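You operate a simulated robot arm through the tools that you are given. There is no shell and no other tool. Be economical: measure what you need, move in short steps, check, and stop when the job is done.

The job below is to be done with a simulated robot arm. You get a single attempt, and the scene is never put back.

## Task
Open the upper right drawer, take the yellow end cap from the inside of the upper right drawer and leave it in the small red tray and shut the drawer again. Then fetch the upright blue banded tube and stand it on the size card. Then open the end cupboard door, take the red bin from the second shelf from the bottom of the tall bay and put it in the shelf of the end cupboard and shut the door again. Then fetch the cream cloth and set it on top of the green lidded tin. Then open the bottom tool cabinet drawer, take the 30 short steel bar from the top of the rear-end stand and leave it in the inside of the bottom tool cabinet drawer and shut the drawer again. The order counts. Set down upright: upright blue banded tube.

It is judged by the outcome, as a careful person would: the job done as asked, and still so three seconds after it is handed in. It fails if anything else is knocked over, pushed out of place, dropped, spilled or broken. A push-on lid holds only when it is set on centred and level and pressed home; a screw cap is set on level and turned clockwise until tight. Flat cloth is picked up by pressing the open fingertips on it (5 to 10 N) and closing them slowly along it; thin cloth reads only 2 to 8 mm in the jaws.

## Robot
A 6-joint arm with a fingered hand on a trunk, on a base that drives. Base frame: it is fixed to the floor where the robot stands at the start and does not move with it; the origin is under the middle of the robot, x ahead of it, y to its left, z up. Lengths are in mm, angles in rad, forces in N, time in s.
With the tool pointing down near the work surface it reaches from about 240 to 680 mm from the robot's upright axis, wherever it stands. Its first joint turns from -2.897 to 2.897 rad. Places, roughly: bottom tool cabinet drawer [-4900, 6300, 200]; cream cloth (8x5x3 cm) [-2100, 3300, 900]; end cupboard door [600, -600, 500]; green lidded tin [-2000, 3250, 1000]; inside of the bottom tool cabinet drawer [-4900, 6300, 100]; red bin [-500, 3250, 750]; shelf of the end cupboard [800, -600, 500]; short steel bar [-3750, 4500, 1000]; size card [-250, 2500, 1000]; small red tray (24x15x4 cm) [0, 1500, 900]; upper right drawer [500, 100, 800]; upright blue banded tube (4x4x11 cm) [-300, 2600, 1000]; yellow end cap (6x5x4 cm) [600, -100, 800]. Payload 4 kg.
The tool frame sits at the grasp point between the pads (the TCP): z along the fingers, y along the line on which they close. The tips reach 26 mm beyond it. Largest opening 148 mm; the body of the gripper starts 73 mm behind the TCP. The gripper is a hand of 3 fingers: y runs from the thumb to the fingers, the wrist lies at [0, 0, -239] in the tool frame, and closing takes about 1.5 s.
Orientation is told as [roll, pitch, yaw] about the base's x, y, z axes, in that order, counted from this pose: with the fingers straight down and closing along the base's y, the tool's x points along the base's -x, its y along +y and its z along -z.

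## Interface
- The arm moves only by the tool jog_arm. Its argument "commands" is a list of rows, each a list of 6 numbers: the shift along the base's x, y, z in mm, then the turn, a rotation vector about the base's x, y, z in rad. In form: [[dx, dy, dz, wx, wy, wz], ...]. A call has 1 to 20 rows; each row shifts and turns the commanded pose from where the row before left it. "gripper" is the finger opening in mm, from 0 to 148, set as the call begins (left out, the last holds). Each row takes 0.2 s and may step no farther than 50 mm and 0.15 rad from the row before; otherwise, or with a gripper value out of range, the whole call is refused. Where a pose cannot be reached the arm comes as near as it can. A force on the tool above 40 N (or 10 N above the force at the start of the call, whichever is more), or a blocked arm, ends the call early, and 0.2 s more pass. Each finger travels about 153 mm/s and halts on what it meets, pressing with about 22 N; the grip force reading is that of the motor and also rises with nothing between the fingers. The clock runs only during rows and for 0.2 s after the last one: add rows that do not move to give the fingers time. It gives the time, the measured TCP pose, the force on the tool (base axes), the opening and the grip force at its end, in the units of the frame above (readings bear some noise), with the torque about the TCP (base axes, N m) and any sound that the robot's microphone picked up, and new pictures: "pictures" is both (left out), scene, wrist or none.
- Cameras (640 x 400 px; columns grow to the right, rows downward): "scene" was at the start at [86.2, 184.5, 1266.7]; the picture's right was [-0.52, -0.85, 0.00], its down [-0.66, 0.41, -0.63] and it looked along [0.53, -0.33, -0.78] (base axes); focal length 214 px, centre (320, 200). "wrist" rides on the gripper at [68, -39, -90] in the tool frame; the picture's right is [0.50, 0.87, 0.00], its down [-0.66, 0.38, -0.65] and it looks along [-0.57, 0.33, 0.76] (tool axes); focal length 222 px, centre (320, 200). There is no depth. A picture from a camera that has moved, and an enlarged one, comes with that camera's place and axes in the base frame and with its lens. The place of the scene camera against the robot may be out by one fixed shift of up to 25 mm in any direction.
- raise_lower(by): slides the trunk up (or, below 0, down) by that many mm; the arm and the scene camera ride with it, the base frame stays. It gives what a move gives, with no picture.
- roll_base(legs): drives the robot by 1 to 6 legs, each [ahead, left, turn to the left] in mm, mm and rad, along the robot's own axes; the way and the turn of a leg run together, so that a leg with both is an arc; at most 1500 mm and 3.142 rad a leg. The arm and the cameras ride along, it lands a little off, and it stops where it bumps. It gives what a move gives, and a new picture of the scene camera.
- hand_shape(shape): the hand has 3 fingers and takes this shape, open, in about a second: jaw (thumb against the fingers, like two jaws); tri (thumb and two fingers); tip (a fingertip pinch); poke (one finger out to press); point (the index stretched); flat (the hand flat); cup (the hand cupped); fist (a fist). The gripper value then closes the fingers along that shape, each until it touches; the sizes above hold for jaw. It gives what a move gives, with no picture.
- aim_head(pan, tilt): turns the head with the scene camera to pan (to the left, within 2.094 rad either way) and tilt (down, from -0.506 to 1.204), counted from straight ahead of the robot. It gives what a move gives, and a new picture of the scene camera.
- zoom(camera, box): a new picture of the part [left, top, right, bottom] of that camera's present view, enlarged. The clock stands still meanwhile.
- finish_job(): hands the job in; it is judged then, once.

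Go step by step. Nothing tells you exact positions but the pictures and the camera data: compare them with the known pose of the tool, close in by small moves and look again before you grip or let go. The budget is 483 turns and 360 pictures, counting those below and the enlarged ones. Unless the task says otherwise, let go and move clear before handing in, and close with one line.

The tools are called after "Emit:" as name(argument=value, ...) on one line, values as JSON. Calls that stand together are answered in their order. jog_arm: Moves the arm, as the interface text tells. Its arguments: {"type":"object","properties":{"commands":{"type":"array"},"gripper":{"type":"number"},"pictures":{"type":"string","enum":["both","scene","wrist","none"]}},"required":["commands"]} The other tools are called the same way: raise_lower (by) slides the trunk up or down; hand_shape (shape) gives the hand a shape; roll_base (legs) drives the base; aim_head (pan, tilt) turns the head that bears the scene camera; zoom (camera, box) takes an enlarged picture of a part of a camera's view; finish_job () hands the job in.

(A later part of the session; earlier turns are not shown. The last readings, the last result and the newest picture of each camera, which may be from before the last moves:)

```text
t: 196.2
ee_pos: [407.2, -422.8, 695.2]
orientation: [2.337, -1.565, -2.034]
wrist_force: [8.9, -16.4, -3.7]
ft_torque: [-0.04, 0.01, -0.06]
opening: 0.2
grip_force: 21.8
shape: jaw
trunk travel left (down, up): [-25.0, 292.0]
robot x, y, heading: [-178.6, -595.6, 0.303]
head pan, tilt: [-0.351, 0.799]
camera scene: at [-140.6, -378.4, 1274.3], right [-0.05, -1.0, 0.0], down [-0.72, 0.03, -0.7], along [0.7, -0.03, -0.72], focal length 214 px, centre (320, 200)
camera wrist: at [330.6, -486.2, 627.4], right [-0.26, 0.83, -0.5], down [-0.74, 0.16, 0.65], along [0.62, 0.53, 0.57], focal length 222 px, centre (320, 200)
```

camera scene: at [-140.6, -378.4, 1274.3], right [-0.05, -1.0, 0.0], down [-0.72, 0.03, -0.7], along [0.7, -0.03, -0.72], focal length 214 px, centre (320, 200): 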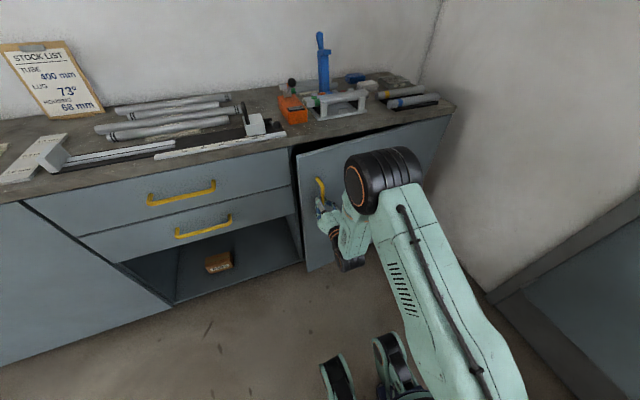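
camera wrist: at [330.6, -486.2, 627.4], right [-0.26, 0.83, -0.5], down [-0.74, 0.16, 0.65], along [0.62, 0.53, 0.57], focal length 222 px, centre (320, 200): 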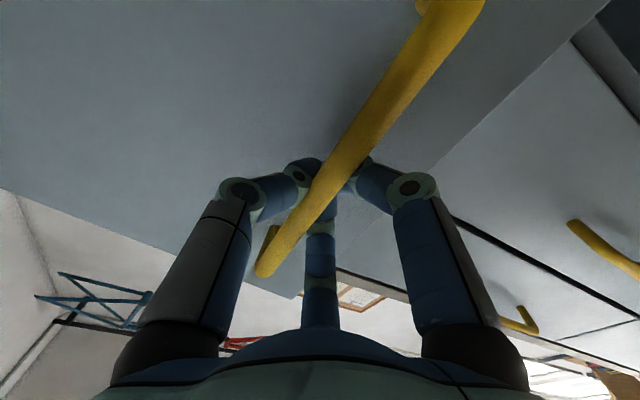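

The door swings out. I continue pulling along its arc by driving the base in short legs.

Emit:
roll_base(legs=[[-59, -17, 0], [-58, -20, 0], [-55, -25, 0]])

```text
t: 198.3
ee_pos: [262.9, -532.5, 696.3]
orientation: [2.413, -1.562, -2.112]
wrist_force: [7.5, -8.7, -1.5]
ft_torque: [-0.01, 0.02, 0.03]
opening: 0.0
grip_force: 22.2
shape: jaw
trunk travel left (down, up): [-25.0, 292.0]
robot x, y, heading: [-324.4, -708.1, 0.304]
head pan, tilt: [-0.351, 0.799]
camera scene: at [-284.2, -487.7, 1274.2], right [-0.05, -1.0, 0.0], down [-0.72, 0.03, -0.7], along [0.7, -0.03, -0.72], focal length 214 px, centre (320, 200)
```

scene: 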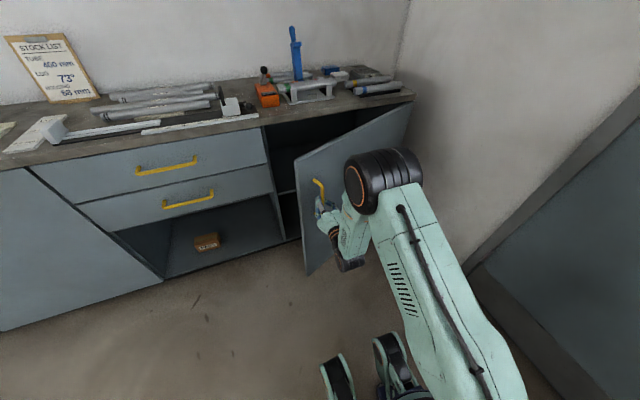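

Emit:
roll_base(legs=[[-53, -31, 0], [-49, -36, 0], [-46, -40, 0], [-42, -45, 0]])

```text
t: 201.2
ee_pos: [126.3, -734.0, 695.6]
orientation: [2.378, -1.563, -2.081]
wrist_force: [21.6, -7.8, 1.4]
ft_torque: [0.0, 0.0, 0.15]
opening: 0.0
grip_force: 21.9
shape: jaw
trunk travel left (down, up): [-25.0, 292.0]
robot x, y, heading: [-461.0, -904.3, 0.303]
head pan, tilt: [-0.351, 0.799]
camera scene: at [-419.3, -688.7, 1274.2], right [-0.05, -1.0, 0.0], down [-0.72, 0.04, -0.7], along [0.7, -0.03, -0.72], focal length 214 px, centre (320, 200)
```

scene: 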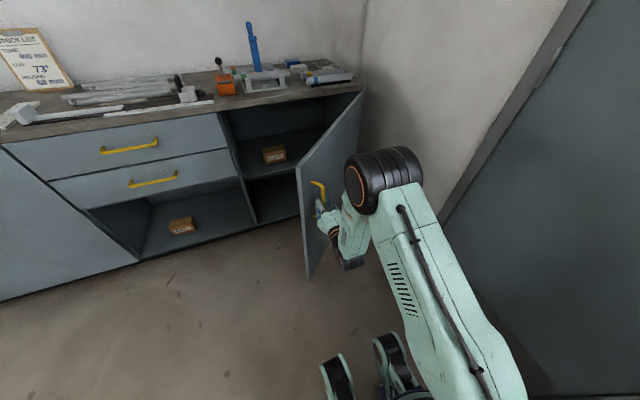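

The door is about 45° open and the shelf inside is visible. I release the handle and back off, then push the door further from inside.

Emit:
jog_arm(commands=[[0, 0, 0, 0, 0, 0], [0, 0, 0, 0, 0, 0], [0, 0, 0, 0, 0, 0], [0, 0, 0, 0, 0, 0], [0, 0, 0, 0, 0, 0]], gripper=90, pictures="none")

Emit:
roll_base(legs=[[-110, 20, 0]])

```text
t: 202.4
ee_pos: [127.3, -734.1, 695.9]
orientation: [2.579, -1.56, -2.277]
wrist_force: [0.8, 0.9, 0.4]
ft_torque: [-0.02, 0.02, 0.04]
opening: 90.3
grip_force: 0.0
shape: jaw
trunk travel left (down, up): [-25.0, 292.0]
robot x, y, heading: [-459.3, -905.0, 0.302]
head pan, tilt: [-0.351, 0.799]
```

```text
t: 203.6
ee_pos: [23.2, -741.3, 695.8]
orientation: [2.549, -1.561, -2.259]
wrist_force: [0.4, -0.5, 0.9]
ft_torque: [-0.02, 0.0, 0.0]
opening: 90.3
grip_force: 0.2
shape: jaw
trunk travel left (down, up): [-25.0, 292.0]
robot x, y, heading: [-564.5, -910.3, 0.292]
head pan, tilt: [-0.351, 0.799]
stopped in leg 1: the robot was blocked; the commanded pose is now the measured one
camera scene: at [-524.6, -691.0, 1274.1], right [-0.06, -1.0, 0.0], down [-0.72, 0.04, -0.7], along [0.7, -0.04, -0.72], focal length 214 px, centre (320, 200)
```

scene: 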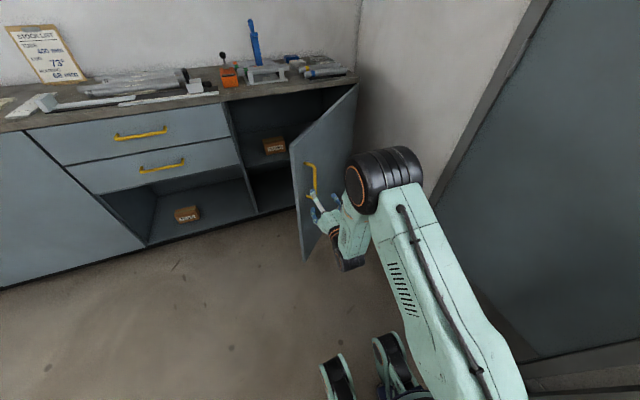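

Emit:
roll_base(legs=[[20, 190, 0.012], [190, 0, 0]])

Emit:
jog_arm(commands=[[0, 0, 0, 0, 0, 0], [0, 0, 0, 0, 0, 0], [0, 0, 0, 0, 0, 0], [0, 0, 0, 0, 0, 0], [0, 0, 0, 0, 0, 0]], gripper=0, pictures="both")

```text
t: 207.1
ee_pos: [164.7, -488.7, 695.0]
orientation: [2.587, -1.565, -2.282]
wrist_force: [-0.9, 0.4, 0.0]
ft_torque: [0.01, 0.04, -0.02]
opening: 90.3
grip_force: 0.0
shape: jaw
trunk travel left (down, up): [-25.0, 292.0]
robot x, y, heading: [-419.4, -662.1, 0.306]
head pan, tilt: [-0.351, 0.799]
camera scene: at [-382.7, -444.0, 1274.1], right [-0.05, -1.0, 0.0], down [-0.72, 0.03, -0.7], along [0.7, -0.03, -0.72], focal length 214 px, centre (320, 200)
```

scene: 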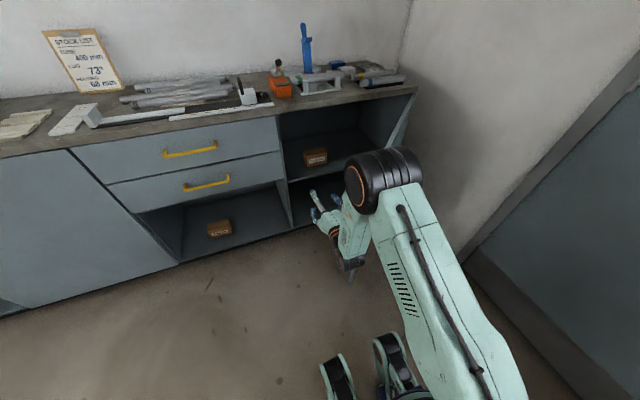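

```text
t: 208.3
ee_pos: [164.8, -488.5, 696.0]
orientation: [2.597, -1.563, -2.295]
wrist_force: [-0.5, -0.3, -0.9]
ft_torque: [0.0, 0.02, 0.04]
opening: 0.0
grip_force: 21.9
shape: jaw
trunk travel left (down, up): [-25.0, 292.0]
robot x, y, heading: [-417.9, -658.5, 0.305]
head pan, tilt: [-0.351, 0.799]
camera scene: at [-382.9, -444.0, 1274.1], right [-0.05, -1.0, 0.0], down [-0.72, 0.03, -0.7], along [0.7, -0.03, -0.72], focal length 214 px, centre (320, 200)
camera wrist: at [89.3, -552.0, 628.2], right [-0.26, 0.83, -0.5], down [-0.74, 0.16, 0.65], along [0.62, 0.53, 0.57], focal length 222 px, centre (320, 200)
```

scene: 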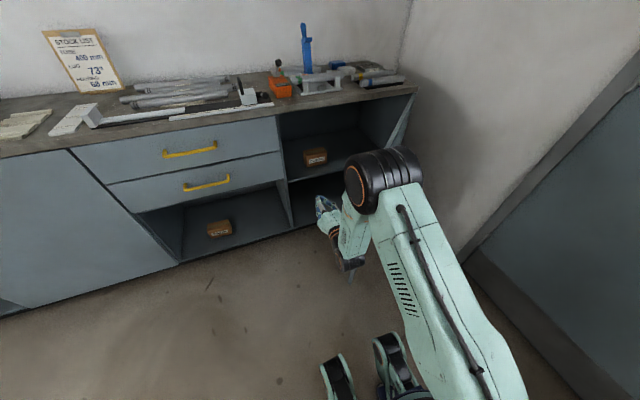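
wrist: 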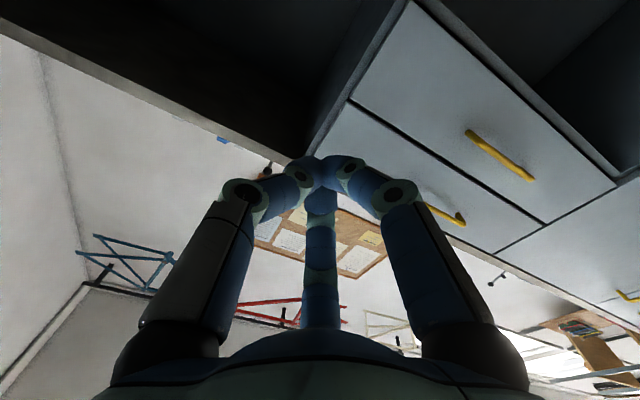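

Rather than push with the forearm, I'll step left, turn the robot to the right so the fingertips point at the door's inner face, then push.

Emit:
roll_base(legs=[[220, 254, 0], [0, 0, -0.9]])

```text
t: 213.5
ee_pos: [205.6, -711.0, 696.0]
orientation: [2.595, -1.561, 3.072]
wrist_force: [-1.2, -0.4, -0.2]
ft_torque: [-0.01, 0.01, 0.05]
opening: 0.0
grip_force: 21.8
shape: jaw
trunk travel left (down, up): [-25.0, 292.0]
robot x, y, heading: [-285.6, -351.1, -0.616]
head pan, tilt: [-0.351, 0.799]
camera scene: at [-100.9, -241.7, 1274.1], right [-0.82, -0.57, 0.0], down [-0.41, 0.59, -0.7], along [0.4, -0.57, -0.72], focal length 214 px, centre (320, 200)
```

scene: 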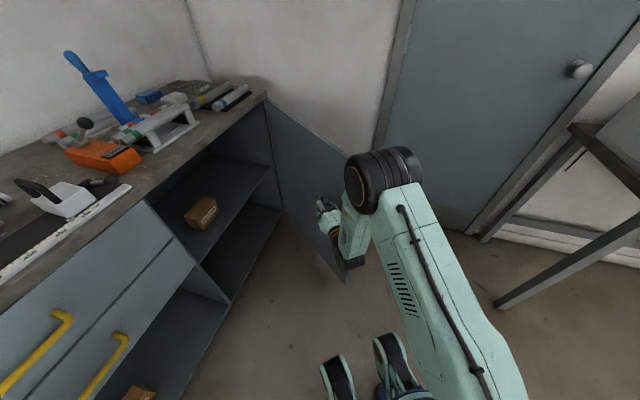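

Now the fingertips face the door's inner side. I push it further open by moving rightward.

Emit:
roll_base(legs=[[130, -95, 0], [110, -85, 0]])

```text
t: 216.0
ee_pos: [297.9, -993.5, 696.6]
orientation: [2.577, -1.562, 3.09]
wrist_force: [0.3, -0.8, -0.6]
ft_torque: [-0.01, -0.01, -0.01]
opening: 0.0
grip_force: 22.0
shape: jaw
trunk travel left (down, up): [-25.0, 292.0]
robot x, y, heading: [-192.4, -631.3, -0.609]
head pan, tilt: [-0.351, 0.799]
camera scene: at [-10.1, -525.9, 1274.1], right [-0.82, -0.57, 0.0], down [-0.41, 0.59, -0.7], along [0.4, -0.57, -0.72], focal length 214 px, centre (320, 200)
```

scene: 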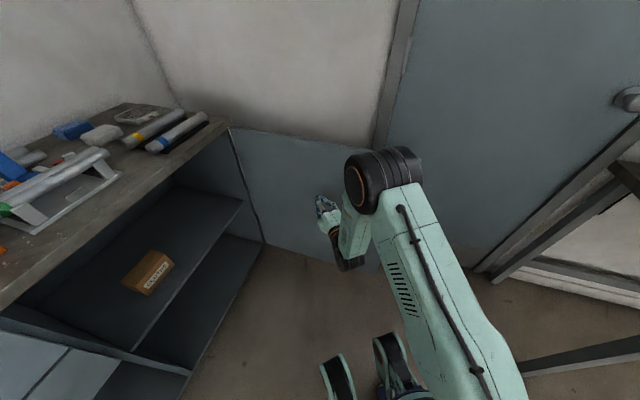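

The door is now around 80–85° open, and the shelf is at z≈540 with a box at its left part. I withdraw, face the bench, retract the arm and travel left to the tall bay.

Emit:
roll_base(legs=[[-240, 180, 0], [0, 0, 0.915]])

Emit:
jog_arm(commands=[[-24, -7.6, 15, 0, 0, 0], [-24, -7.6, 15, 0, 0, 0], [-24, -7.6, 15, 0, 0, 0], [-20, -6.5, 15, 0, 0, 0]], pictures="scene")

```text
t: 220.6
ee_pos: [297.7, -180.9, 696.0]
orientation: [2.596, -1.562, -2.296]
wrist_force: [0.3, 0.9, -0.5]
ft_torque: [-0.01, -0.03, 0.0]
opening: 0.1
grip_force: 22.1
shape: jaw
trunk travel left (down, up): [-25.0, 292.0]
robot x, y, heading: [-282.7, -348.9, 0.3]
head pan, tilt: [-0.351, 0.799]
camera scene: at [-250.1, -134.9, 1274.1], right [-0.05, -1.0, 0.0], down [-0.72, 0.03, -0.7], along [0.7, -0.03, -0.72], focal length 214 px, centre (320, 200)
```

scene: 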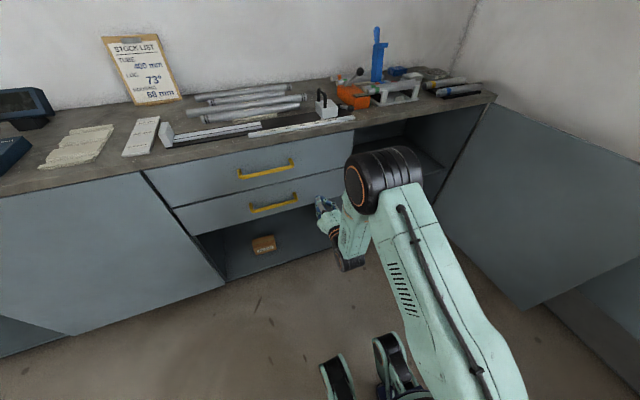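

```text
t: 221.6
ee_pos: [204.2, -210.1, 758.5]
orientation: [2.629, -1.563, -2.327]
wrist_force: [0.7, 0.3, 0.3]
ft_torque: [0.01, -0.02, -0.04]
opening: 0.4
grip_force: 22.1
shape: jaw
trunk travel left (down, up): [-25.0, 292.0]
robot x, y, heading: [-287.6, -350.1, 0.306]
head pan, tilt: [-0.351, 0.799]
camera scene: at [-250.3, -134.9, 1274.1], right [-0.05, -1.0, 0.0], down [-0.72, 0.03, -0.7], along [0.7, -0.03, -0.72], focal length 214 px, centre (320, 200)
```

scene: 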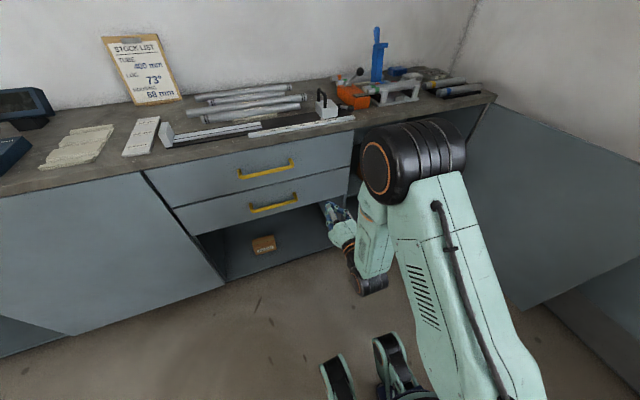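

The door stands fully open. I drive left along the aisle to the tall bay.

Emit:
roll_base(legs=[[150, 0, 0], [0, 1200, 0], [0, 1000, 0]])

Emit:
roll_base(legs=[[0, 1150, 0]])

Emit:
aim_head(pan=0.0, tilt=0.75)

```text
t: 242.0
ee_pos: [-360.6, 1936.3, 757.8]
orientation: [2.597, -1.563, -2.266]
wrist_force: [-0.6, 0.8, -1.3]
ft_torque: [-0.01, 0.02, 0.02]
opening: 0.0
grip_force: 21.7
shape: jaw
trunk travel left (down, up): [-25.0, 292.0]
robot x, y, heading: [-849.2, 1776.1, 0.331]
head pan, tilt: [-0.351, 0.799]
camera scene: at [-817.8, 1997.1, 1274.1], right [-0.02, -1.0, 0.0], down [-0.72, 0.01, -0.7], along [0.7, -0.01, -0.72], focal length 214 px, centre (320, 200)
```

scene: 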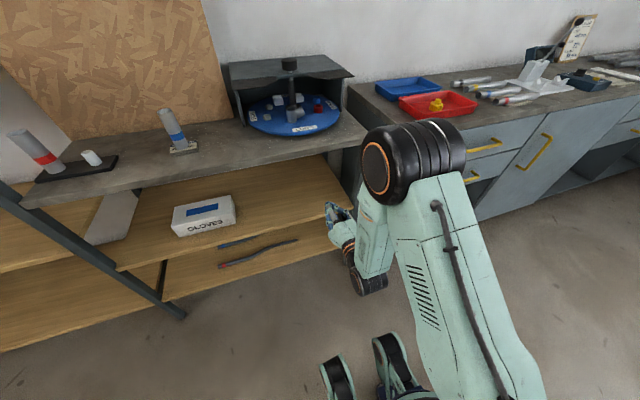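

```text
t: 252.4
ee_pos: [-735.0, 3023.6, 757.0]
orientation: [2.595, -1.562, -2.267]
wrist_force: [0.2, -0.2, -0.9]
ft_torque: [-0.02, -0.01, 0.02]
opening: 0.1
grip_force: 22.5
shape: jaw
trunk travel left (down, up): [-25.0, 292.0]
robot x, y, heading: [-1224.2, 2871.1, 0.325]
head pan, tilt: [-0.351, 0.799]
camera scene: at [-1191.7, 3087.1, 1274.1], right [-0.02, -1.0, 0.0], down [-0.72, 0.02, -0.7], along [0.7, -0.02, -0.72], focal length 214 px, centre (320, 200)
```

scene: 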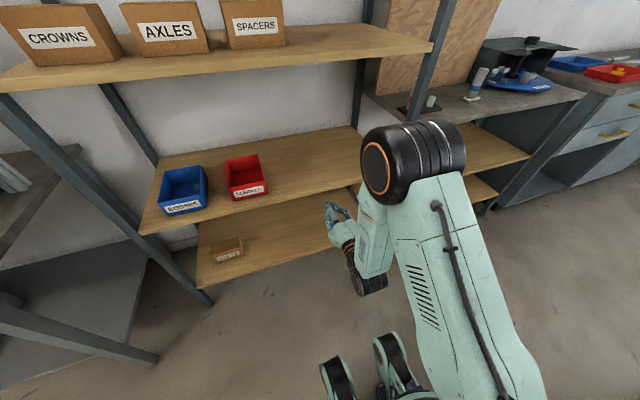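

```text
t: 253.2
ee_pos: [-735.8, 3022.9, 757.2]
orientation: [2.592, -1.562, -2.268]
wrist_force: [-0.4, 0.2, -0.1]
ft_torque: [-0.03, 0.03, 0.02]
opening: 0.0
grip_force: 22.3
shape: jaw
trunk travel left (down, up): [-25.0, 292.0]
robot x, y, heading: [-1227.2, 2864.4, 0.329]
head pan, tilt: [0.0, 0.75]
camera scene: at [-1193.9, 3115.5, 1278.1], right [0.32, -0.95, 0.0], down [-0.65, -0.22, -0.73], along [0.69, 0.24, -0.68], focal length 214 px, centre (320, 200)
```

scene: 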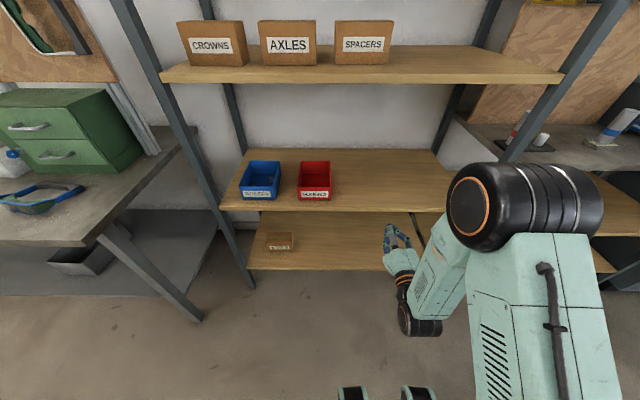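

The red bin stands on the second shelf beside a blue one. I zoom in.

Emit:
zoom(camera="scene", box=[220, 130, 380, 230])

```text
4.00 times, centred on (300, 180) of scene
camera zoom: at [-1193.9, 3115.5, 1278.1], right [0.32, -0.95, 0.0], down [-0.65, -0.22, -0.73], along [0.69, 0.24, -0.68], focal length 858 px, centre (400, 280)
```

zoom: 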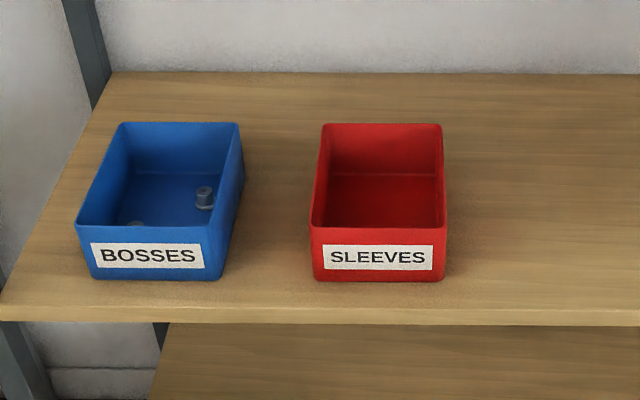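

The red bin is an open, empty box, about 120 mm wide, 70 mm high, around [-600, 3320] at its front wall. I'll grip it with the thumb on its front wall and the two fingers on its side walls, hand tilted ~25° forward. First I re-orient the hand.

Emit:
jog_arm(commands=[[3, 1, 22, -0.0427, 0.1355, 0], [3, 1, 22, -0.0427, 0.1355, 0], [3, 1, 22, -0.0427, 0.1355, 0], [3, 1, 22, -0.0427, 0.1355, 0], [3, 1, 22, -0.0427, 0.1355, 0], [3, 1, 22, -0.0427, 0.1355, 0], [3, 1, 22, -0.0427, 0.1355, 0], [3, 1, 22, -0.0427, 0.1355, 0]], gripper=140, pictures="none")

Emit:
jog_arm(commands=[[0, 0, 0, 0.0576, 0.0182, -0.1294], [0, 0, 0, 0.0576, 0.0182, -0.1294], [0, 0, 0, 0.0576, 0.0182, -0.1294], [0, 0, 0, 0.0576, 0.0182, -0.1294], [0, 0, 0, 0.0576, 0.0182, -0.1294], [0, 0, 0, 0.0576, 0.0182, -0.1294], [0, 0, 0, 0.0576, 0.0182, -0.1294], [0, 0, 0, 0.0576, 0.0182, -0.1294], [0, 0, 0, 0.0576, 0.0182, -0.1294], [0, 0, 0, 0.0576, 0.0182, -0.1294], [0, 0, 0, 0.0576, 0.0182, -0.1294]], pictures="both")

```text
t: 255.0
ee_pos: [-710.9, 3032.3, 933.9]
orientation: [0.023, -0.44, 0.302]
wrist_force: [-0.3, -0.1, -0.1]
ft_torque: [0.03, -0.01, 0.0]
opening: 140.0
grip_force: 0.0
shape: jaw
out of reach, approached as far as the arm can: row 6
trunk travel left (down, up): [-25.0, 292.0]
robot x, y, heading: [-1221.8, 2869.5, 0.33]
head pan, tilt: [0.0, 0.75]
```

```text
t: 257.4
ee_pos: [-711.1, 3032.5, 933.7]
orientation: [0.459, -0.003, -1.273]
wrist_force: [-0.1, 0.0, 0.6]
ft_torque: [-0.02, 0.01, -0.03]
opening: 139.6
grip_force: 0.1
shape: jaw
trunk travel left (down, up): [-25.0, 292.0]
robot x, y, heading: [-1228.3, 2869.4, 0.332]
head pan, tilt: [0.0, 0.75]
camera scene: at [-1193.9, 3115.6, 1278.1], right [0.32, -0.95, 0.0], down [-0.65, -0.22, -0.73], along [0.69, 0.24, -0.68], focal length 214 px, centre (320, 200)
camera wrist: at [-803.6, 3075.0, 997.3], right [0.6, 0.71, 0.38], down [0.24, -0.61, 0.75], along [0.77, -0.36, -0.53], focal length 222 px, centre (320, 200)
```

scene: 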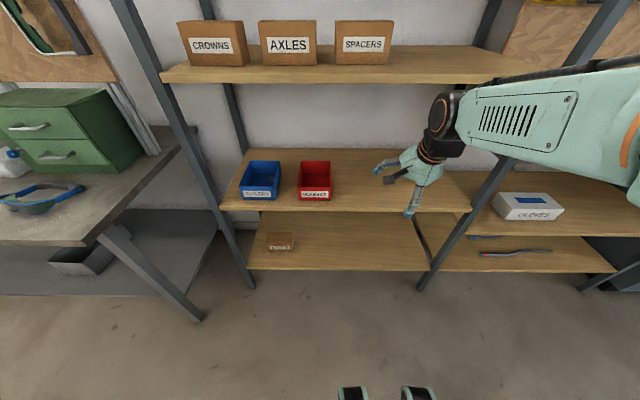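
wrist: 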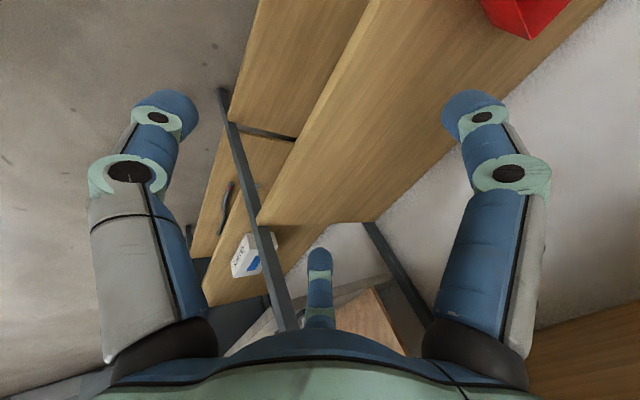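

Emit:
roll_base(legs=[[0, 235, -0.02], [80, 0, 0]])

Emit:
zoom(camera="wrist", box=[0, 0, 640, 400])

```text
t: 260.8
ee_pos: [-703.3, 3265.8, 932.8]
orientation: [0.456, -0.003, -1.292]
wrist_force: [-0.2, 0.3, -0.5]
ft_torque: [-0.02, 0.0, -0.01]
opening: 139.7
grip_force: 0.0
shape: jaw
trunk travel left (down, up): [-25.0, 292.0]
robot x, y, heading: [-1221.3, 3115.1, 0.302]
head pan, tilt: [0.0, 0.75]
camera scene: at [-1184.2, 3360.4, 1278.0], right [0.3, -0.95, 0.0], down [-0.65, -0.21, -0.73], along [0.7, 0.22, -0.68], focal length 214 px, centre (320, 200)
```

scene: 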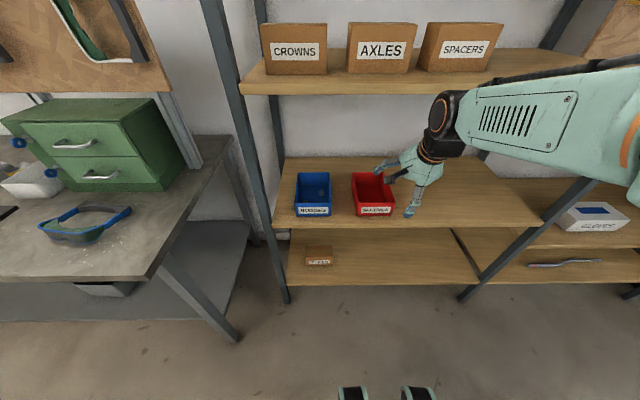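

```text
1.00 times, centred on (320, 200) of wrist (not enlarged: the box is as wide or as high as the picture)
camera zoom: at [-794.7, 3311.2, 997.0], right [0.61, 0.7, 0.38], down [0.23, -0.61, 0.76], along [0.76, -0.37, -0.53], focal length 222 px, centre (320, 200)
```

zoom: 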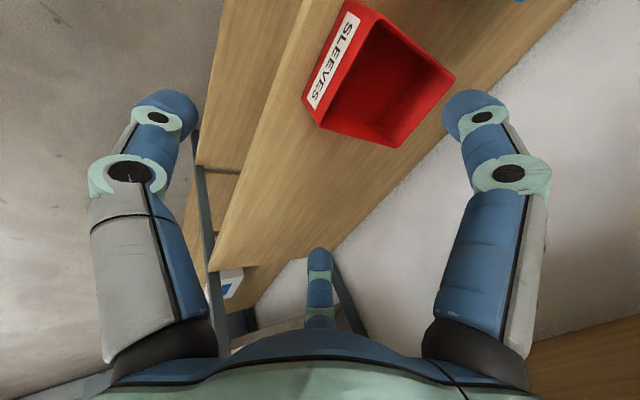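

Measured: the bin spans n 414–586, e 3294–3421 (centre about [-533, 3354]), rim z≈765, shelf z≈696. I lower the hand to rim height first, then roll in.

Emit:
jog_arm(commands=[[0, 0, -40, 0, 0, 0], [0, 0, -40, 0, 0, 0], [0, 0, -40, 0, 0, 0]], gripper=148, pictures="none")

Emit:
roll_base(legs=[[90, 28, 0]])

Emit:
zoom(camera="wrist", box=[0, 0, 640, 400])

```text
t: 261.6
ee_pos: [-706.1, 3265.7, 811.7]
orientation: [0.458, -0.004, -1.291]
wrist_force: [-1.0, 0.0, -0.3]
ft_torque: [0.02, -0.03, 0.03]
opening: 148.1
grip_force: 0.1
shape: jaw
trunk travel left (down, up): [-25.0, 292.0]
robot x, y, heading: [-1223.8, 3114.1, 0.305]
head pan, tilt: [0.0, 0.75]
```

```text
t: 262.7
ee_pos: [-629.2, 3318.9, 812.6]
orientation: [0.457, -0.004, -1.29]
wrist_force: [1.4, 0.3, -1.2]
ft_torque: [0.02, 0.01, -0.01]
opening: 148.0
grip_force: 0.0
shape: jaw
trunk travel left (down, up): [-25.0, 292.0]
robot x, y, heading: [-1144.7, 3167.1, 0.311]
head pan, tilt: [0.0, 0.75]
camera scene: at [-1109.7, 3413.6, 1278.0], right [0.3, -0.95, 0.0], down [-0.65, -0.21, -0.73], along [0.7, 0.22, -0.68], focal length 214 px, centre (320, 200)
```

scene: 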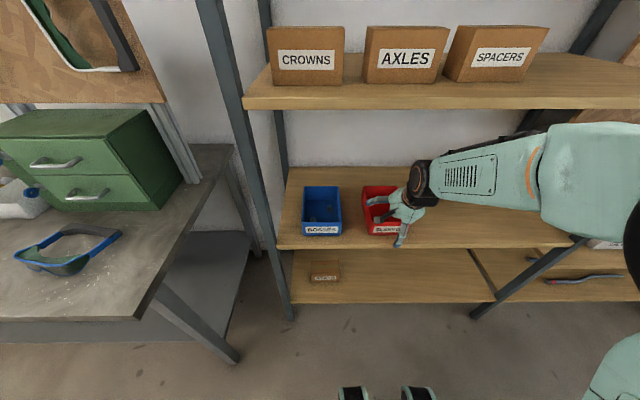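

```text
1.00 times, centred on (320, 200) of wrist (not enlarged: the box is as wide or as high as the picture)
camera zoom: at [-721.9, 3363.9, 877.0], right [0.61, 0.7, 0.38], down [0.23, -0.61, 0.76], along [0.76, -0.37, -0.53], focal length 222 px, centre (320, 200)
```

zoom: 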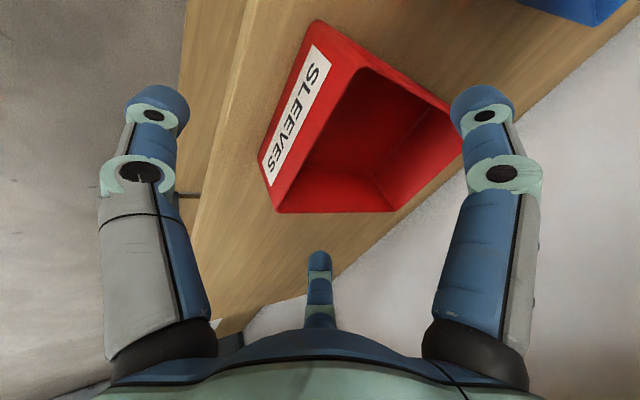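

Emit:
jog_arm(commands=[[28, 8, -4, 0, 0, 0.01], [28, 8, -4, 0, 0, 0.01], [29, 7, -4, 0, 0, 0]], pictures="wrist")

```text
t: 263.5
ee_pos: [-544.9, 3340.8, 800.2]
orientation: [0.457, -0.005, -1.269]
wrist_force: [-0.6, -0.4, -0.2]
ft_torque: [-0.03, -0.01, 0.0]
opening: 147.9
grip_force: 0.0
shape: jaw
trunk travel left (down, up): [-25.0, 292.0]
robot x, y, heading: [-1145.6, 3167.9, 0.31]
head pan, tilt: [0.0, 0.75]
camera wrist: at [-637.2, 3383.9, 864.5], right [0.59, 0.71, 0.38], down [0.24, -0.61, 0.76], along [0.77, -0.36, -0.53], focal length 222 px, centre (320, 200)
```

wrist: 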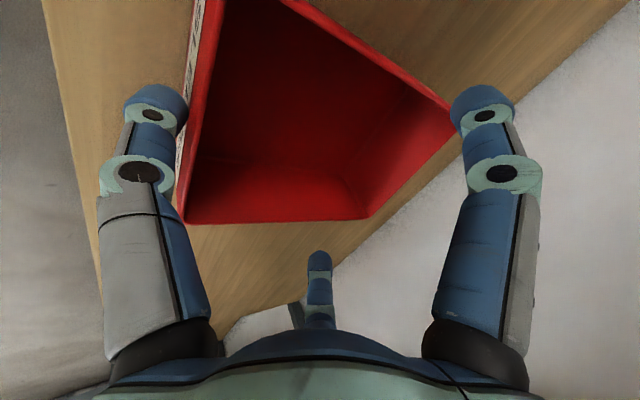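

All three fingers straddle the bin. I lower and watch.

Emit:
jog_arm(commands=[[0, 0, -15, 0, 0, 0], [0, 0, -15, 0, 0, 0], [0, 0, -10, 0, 0, 0]], pictures="both")

```text
t: 264.3
ee_pos: [-545.3, 3343.2, 761.3]
orientation: [0.457, -0.005, -1.269]
wrist_force: [-0.4, 0.1, 2.0]
ft_torque: [-0.03, -0.09, 0.02]
opening: 148.0
grip_force: 0.0
shape: jaw
trunk travel left (down, up): [-25.0, 292.0]
robot x, y, heading: [-1145.5, 3166.8, 0.306]
head pan, tilt: [0.0, 0.75]
camera scene: at [-1110.4, 3413.2, 1278.1], right [0.3, -0.95, 0.0], down [-0.65, -0.21, -0.73], along [0.7, 0.22, -0.68], focal length 214 px, centre (320, 200)
camera wrist: at [-638.0, 3386.0, 825.1], right [0.59, 0.71, 0.38], down [0.24, -0.61, 0.76], along [0.77, -0.36, -0.53], focal length 222 px, centre (320, 200)
```

scene: 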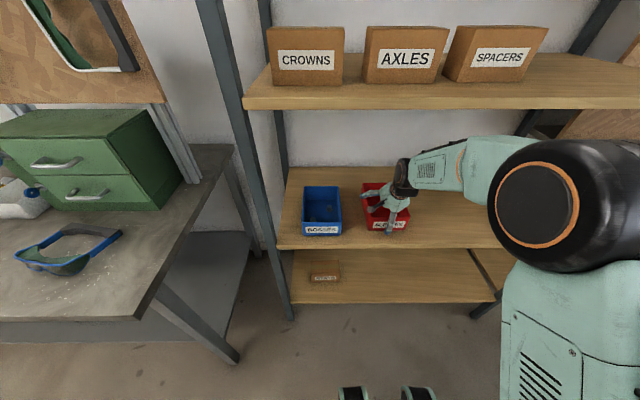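
wrist: 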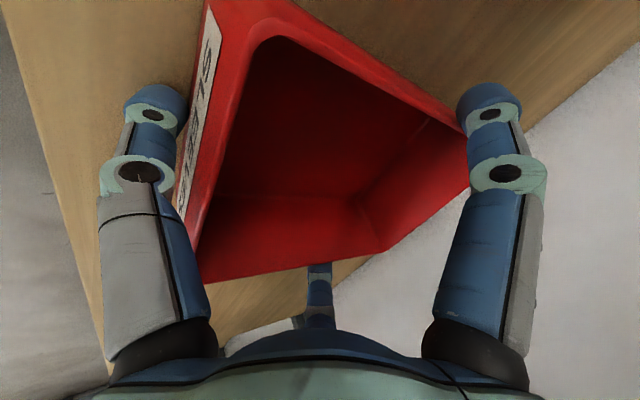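

Good straddle. I switch to the symmetric "tri" closing and close on the bin.

Emit:
hand_shape(shape="tri")

Emit:
jog_arm(commands=[[0, 0, 0, 0, 0, 0], [0, 0, 0, 0, 0, 0], [0, 0, 0, 0, 0, 0], [0, 0, 0, 0, 0, 0], [0, 0, 0, 0, 0, 0], [0, 0, 0, 0, 0, 0], [0, 0, 0, 0, 0, 0]], gripper=60, pictures="both")

```text
t: 265.2
ee_pos: [-545.8, 3342.9, 761.7]
orientation: [0.458, -0.004, -1.27]
wrist_force: [0.0, 0.2, 1.8]
ft_torque: [0.03, -0.07, 0.02]
opening: 148.2
grip_force: 0.1
shape: tri
trunk travel left (down, up): [-25.0, 292.0]
robot x, y, heading: [-1143.3, 3163.8, 0.307]
head pan, tilt: [0.0, 0.75]
```

```text
t: 266.8
ee_pos: [-545.5, 3341.4, 762.0]
orientation: [0.457, -0.003, -1.269]
wrist_force: [-0.3, -0.6, 6.5]
ft_torque: [-0.14, 0.55, 0.04]
opening: 144.7
grip_force: 21.9
shape: tri
trunk travel left (down, up): [-25.0, 292.0]
robot x, y, heading: [-1147.8, 3167.5, 0.312]
head pan, tilt: [0.0, 0.75]
camera scene: at [-1110.6, 3413.1, 1278.2], right [0.3, -0.95, 0.0], down [-0.65, -0.21, -0.73], along [0.7, 0.22, -0.68], focal length 214 px, centre (320, 200)
camera wrist: at [-638.1, 3385.9, 825.3], right [0.59, 0.71, 0.38], down [0.24, -0.61, 0.76], along [0.77, -0.36, -0.53], focal length 222 px, centre (320, 200)
```

scene: 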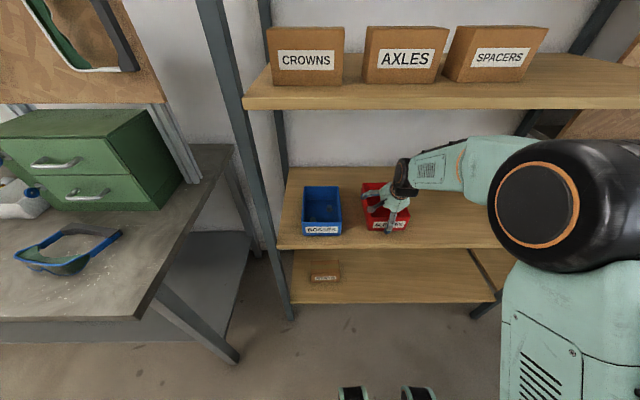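
wrist: 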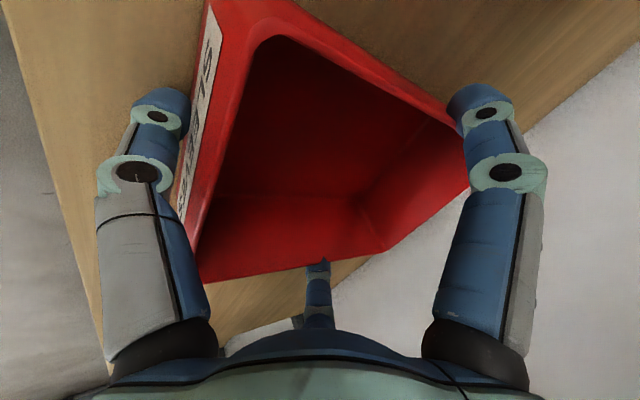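

Emit:
jog_arm(commands=[[0, 0, 4, 0, 0, 0], [0, 0, 6, 0, 0, 0], [0, 0, 8, 0, 0, 0]], gripper=40, pictures="both")

Emit:
zoom(camera="scene", box=[290, 140, 450, 240])

```text
t: 267.6
ee_pos: [-546.0, 3342.6, 779.9]
orientation: [0.456, -0.003, -1.269]
wrist_force: [-0.1, 0.1, -1.7]
ft_torque: [0.01, 0.07, 0.0]
opening: 144.6
grip_force: 22.0
shape: tri
trunk travel left (down, up): [-25.0, 292.0]
robot x, y, heading: [-1141.8, 3166.7, 0.31]
head pan, tilt: [0.0, 0.75]
camera scene: at [-1110.0, 3413.4, 1278.1], right [0.3, -0.95, 0.0], down [-0.65, -0.21, -0.73], along [0.7, 0.22, -0.68], focal length 214 px, centre (320, 200)
camera wrist: at [-638.9, 3385.4, 843.2], right [0.59, 0.71, 0.38], down [0.24, -0.61, 0.76], along [0.77, -0.36, -0.53], focal length 222 px, centre (320, 200)
```

scene: 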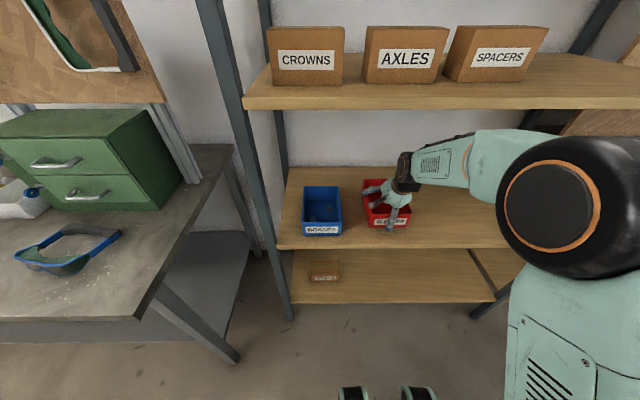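
wrist: 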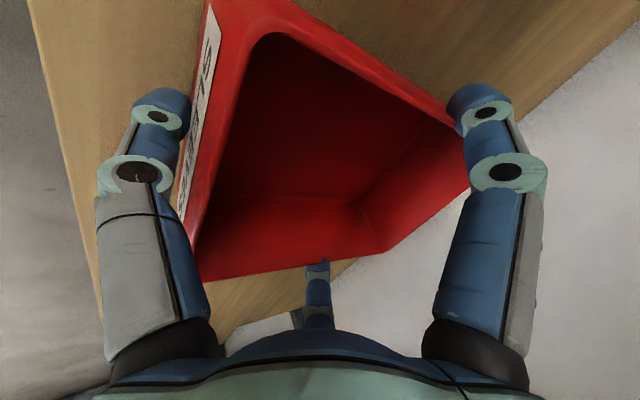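

```text
4.00 times, centred on (370, 190) of scene
camera zoom: at [-1110.0, 3413.4, 1278.1], right [0.3, -0.95, 0.0], down [-0.65, -0.21, -0.73], along [0.7, 0.22, -0.68], focal length 858 px, centre (120, 240)
```

zoom: 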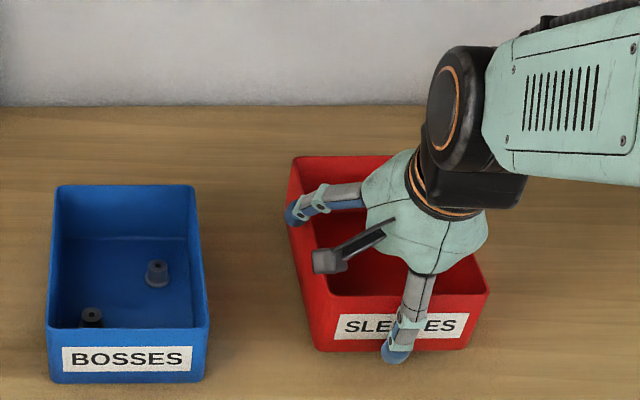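

The bin has come up with the hand. I lift a bit more and back out of the shelf slowly.

Emit:
jog_arm(commands=[[0, 0, 10, 0, 0, 0], [0, 0, 10, 0, 0, 0], [0, 0, 10, 0, 0, 0]], pictures="none")

Emit:
roll_base(legs=[[-120, 0, 0]])

Emit:
zoom(camera="wrist", box=[0, 0, 640, 400])

```text
t: 268.4
ee_pos: [-545.9, 3342.5, 808.5]
orientation: [0.457, -0.004, -1.27]
wrist_force: [-0.3, 0.4, -1.7]
ft_torque: [-0.02, 0.04, -0.04]
opening: 144.7
grip_force: 21.5
shape: tri
trunk travel left (down, up): [-25.0, 292.0]
robot x, y, heading: [-1145.5, 3168.7, 0.315]
head pan, tilt: [0.0, 0.75]
```

```text
t: 269.6
ee_pos: [-661.3, 3304.2, 808.9]
orientation: [0.458, -0.003, -1.271]
wrist_force: [0.1, -0.1, -1.2]
ft_torque: [0.0, 0.04, 0.04]
opening: 144.6
grip_force: 21.8
shape: tri
trunk travel left (down, up): [-25.0, 292.0]
robot x, y, heading: [-1262.9, 3128.5, 0.307]
head pan, tilt: [0.0, 0.75]
camera scene: at [-1225.8, 3376.2, 1278.1], right [0.3, -0.95, 0.0], down [-0.65, -0.21, -0.73], along [0.7, 0.22, -0.68], focal length 214 px, centre (320, 200)
```

scene: 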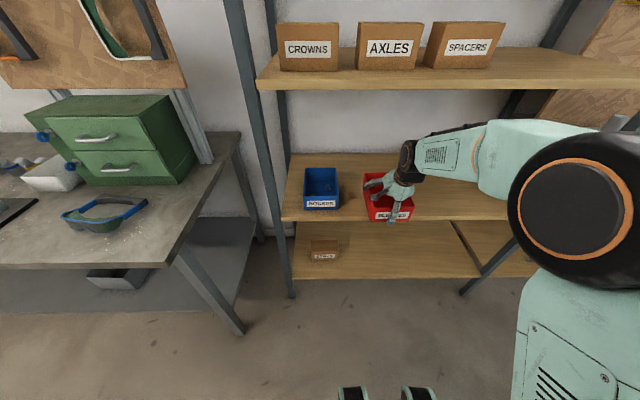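

```text
1.00 times, centred on (320, 200) of wrist (not enlarged: the box is as wide or as high as the picture)
camera zoom: at [-754.3, 3346.8, 872.6], right [0.6, 0.71, 0.38], down [0.24, -0.61, 0.76], along [0.77, -0.36, -0.53], focal length 222 px, centre (320, 200)
```

zoom: 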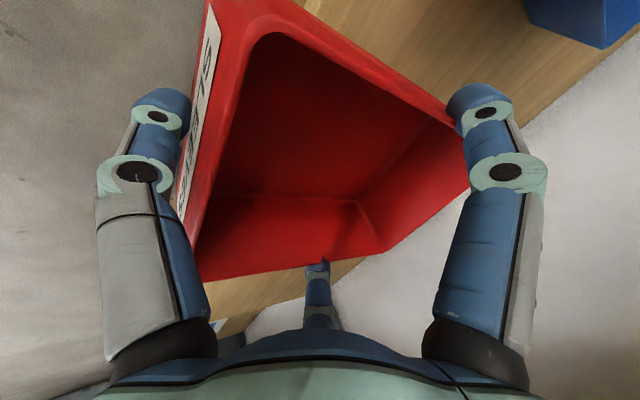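

The bin is held firmly. I retract the arm a bit, back up, and drive right to the cupboard.

Emit:
jog_arm(commands=[[-19, -6, 0, 0, 0, 0], [-19, -6, 0, 0, 0, 0], [-19, -6, 0, 0, 0, 0], [-19, -6, 0, 0, 0, 0]], pictures="none")

Emit:
roll_base(legs=[[-75, 0, 0], [0, -1200, 0], [0, -1200, 0]])

```text
t: 270.6
ee_pos: [-737.3, 3279.4, 809.1]
orientation: [0.457, -0.001, -1.272]
wrist_force: [0.3, 0.3, -2.3]
ft_torque: [0.0, 0.04, -0.01]
opening: 144.3
grip_force: 21.6
shape: tri
trunk travel left (down, up): [-25.0, 292.0]
robot x, y, heading: [-1263.9, 3133.4, 0.31]
head pan, tilt: [0.0, 0.75]
```

```text
t: 286.9
ee_pos: [-270.0, 1669.9, 805.2]
orientation: [0.441, -0.002, -1.211]
wrist_force: [-12.8, 12.4, 1.7]
ft_torque: [-0.16, -0.25, 1.29]
opening: 142.9
grip_force: 22.1
shape: tri
trunk travel left (down, up): [-25.0, 292.0]
robot x, y, heading: [-782.7, 1494.0, 0.352]
head pan, tilt: [0.0, 0.75]
stopped in leg 3: the force on the tool passed its limit at 54 N (the readings are from after the stop); the commanded pose is now the measured one
camera scene: at [-757.0, 1741.7, 1277.8], right [0.34, -0.94, 0.0], down [-0.64, -0.23, -0.73], along [0.69, 0.25, -0.68], focal length 214 px, centre (320, 200)
```

scene: 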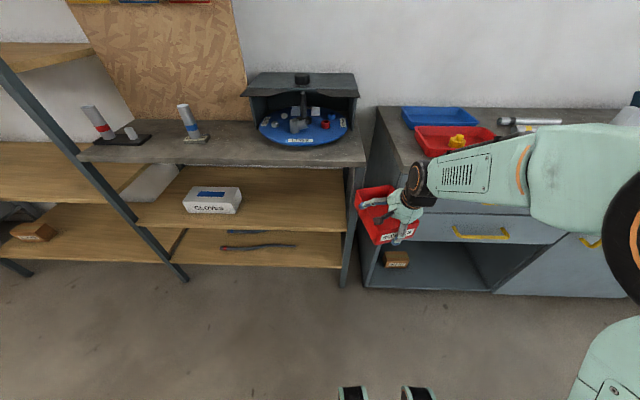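

The bin bumped the bench's left end since the heading drifted. I back away at once and check the grip.

Emit:
roll_base(legs=[[-20, 40, 0], [-80, 0, -0.045]])

Emit:
zoom(camera="wrist", box=[0, 0, 640, 400])

Emit:
zoom(camera="scene", box=[240, 80, 560, 280])

```text
t: 288.6
ee_pos: [-370.1, 1649.9, 806.4]
orientation: [0.444, -0.002, -1.262]
wrist_force: [0.6, 0.1, -1.0]
ft_torque: [-0.05, 0.01, 0.02]
opening: 143.0
grip_force: 21.8
shape: tri
trunk travel left (down, up): [-25.0, 292.0]
robot x, y, heading: [-890.5, 1500.8, 0.302]
head pan, tilt: [0.0, 0.75]
camera scene: at [-854.5, 1744.3, 1278.1], right [0.3, -0.95, 0.0], down [-0.65, -0.2, -0.73], along [0.7, 0.22, -0.68], focal length 214 px, centre (320, 200)
```

scene: 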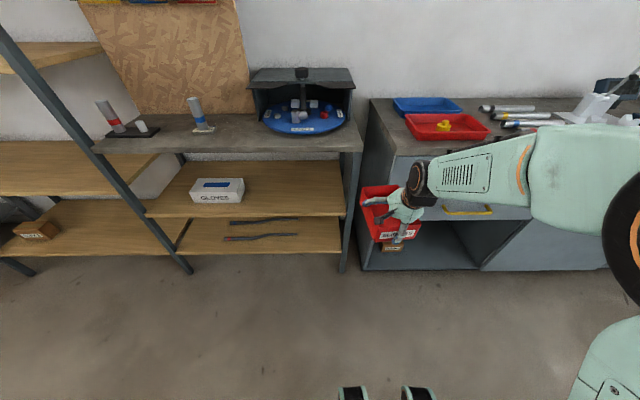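

```text
1.00 times, centred on (320, 200) of wrist (not enlarged: the box is as wide or as high as the picture)
camera zoom: at [-462.6, 1692.2, 870.8], right [0.59, 0.71, 0.37], down [0.26, -0.6, 0.75], along [0.76, -0.35, -0.54], focal length 222 px, centre (320, 200)
```

zoom: 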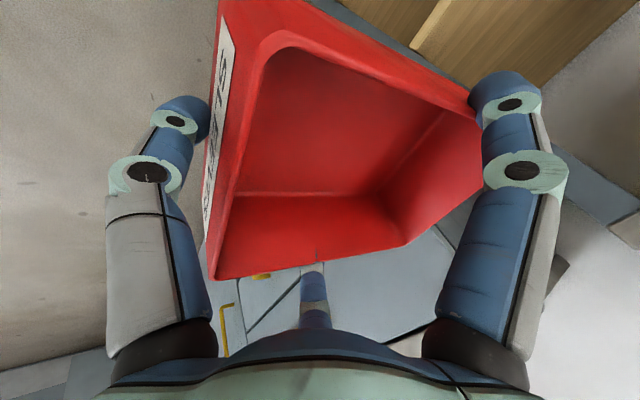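

```text
2.00 times, centred on (400, 180) of scene
camera zoom: at [-854.5, 1744.3, 1278.1], right [0.3, -0.95, 0.0], down [-0.65, -0.2, -0.73], along [0.7, 0.22, -0.68], focal length 429 px, centre (160, 240)
```

zoom: 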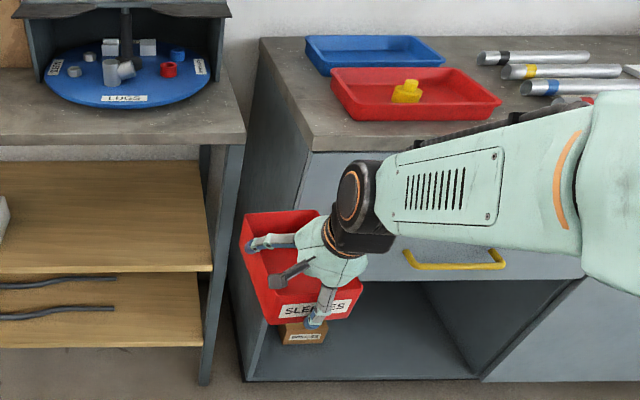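

The bin is still held and nothing was disturbed. With more clearance now, I continue right.

Emit:
roll_base(legs=[[0, -1000, 0]])

Emit:
roll_base(legs=[[0, -1100, 0]])

```text
t: 297.7
ee_pos: [-74.9, 689.7, 805.1]
orientation: [0.442, -0.001, -1.276]
wrist_force: [-0.6, 0.6, -1.8]
ft_torque: [-0.02, 0.05, 0.0]
opening: 142.8
grip_force: 22.0
shape: tri
trunk travel left (down, up): [-25.0, 292.0]
robot x, y, heading: [-596.9, 542.5, 0.296]
head pan, tilt: [0.0, 0.75]
camera scene: at [-557.7, 789.2, 1278.1], right [0.29, -0.96, 0.0], down [-0.65, -0.2, -0.73], along [0.7, 0.21, -0.68], focal length 214 px, centre (320, 200)
```

scene: 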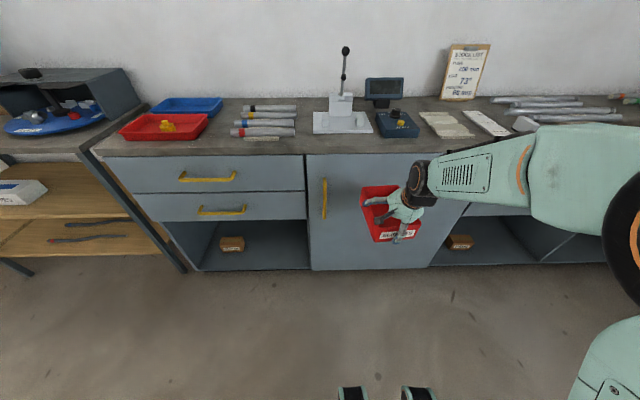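

```text
t: 307.7
ee_pos: [248.8, -370.8, 805.8]
orientation: [0.443, -0.001, -1.266]
wrist_force: [-0.6, 1.0, -1.0]
ft_torque: [0.01, 0.03, 0.01]
opening: 143.0
grip_force: 21.5
shape: tri
trunk travel left (down, up): [-25.0, 292.0]
robot x, y, heading: [-274.3, -520.6, 0.299]
head pan, tilt: [0.0, 0.75]
camera scene: at [-234.3, -275.0, 1278.1], right [0.3, -0.95, 0.0], down [-0.65, -0.2, -0.73], along [0.7, 0.22, -0.68], focal length 214 px, centre (320, 200)
```

scene: 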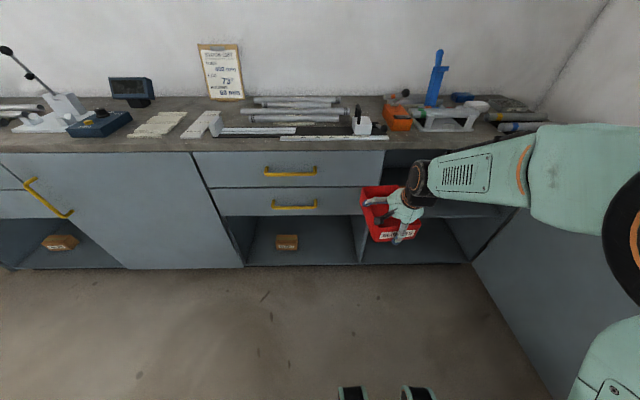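

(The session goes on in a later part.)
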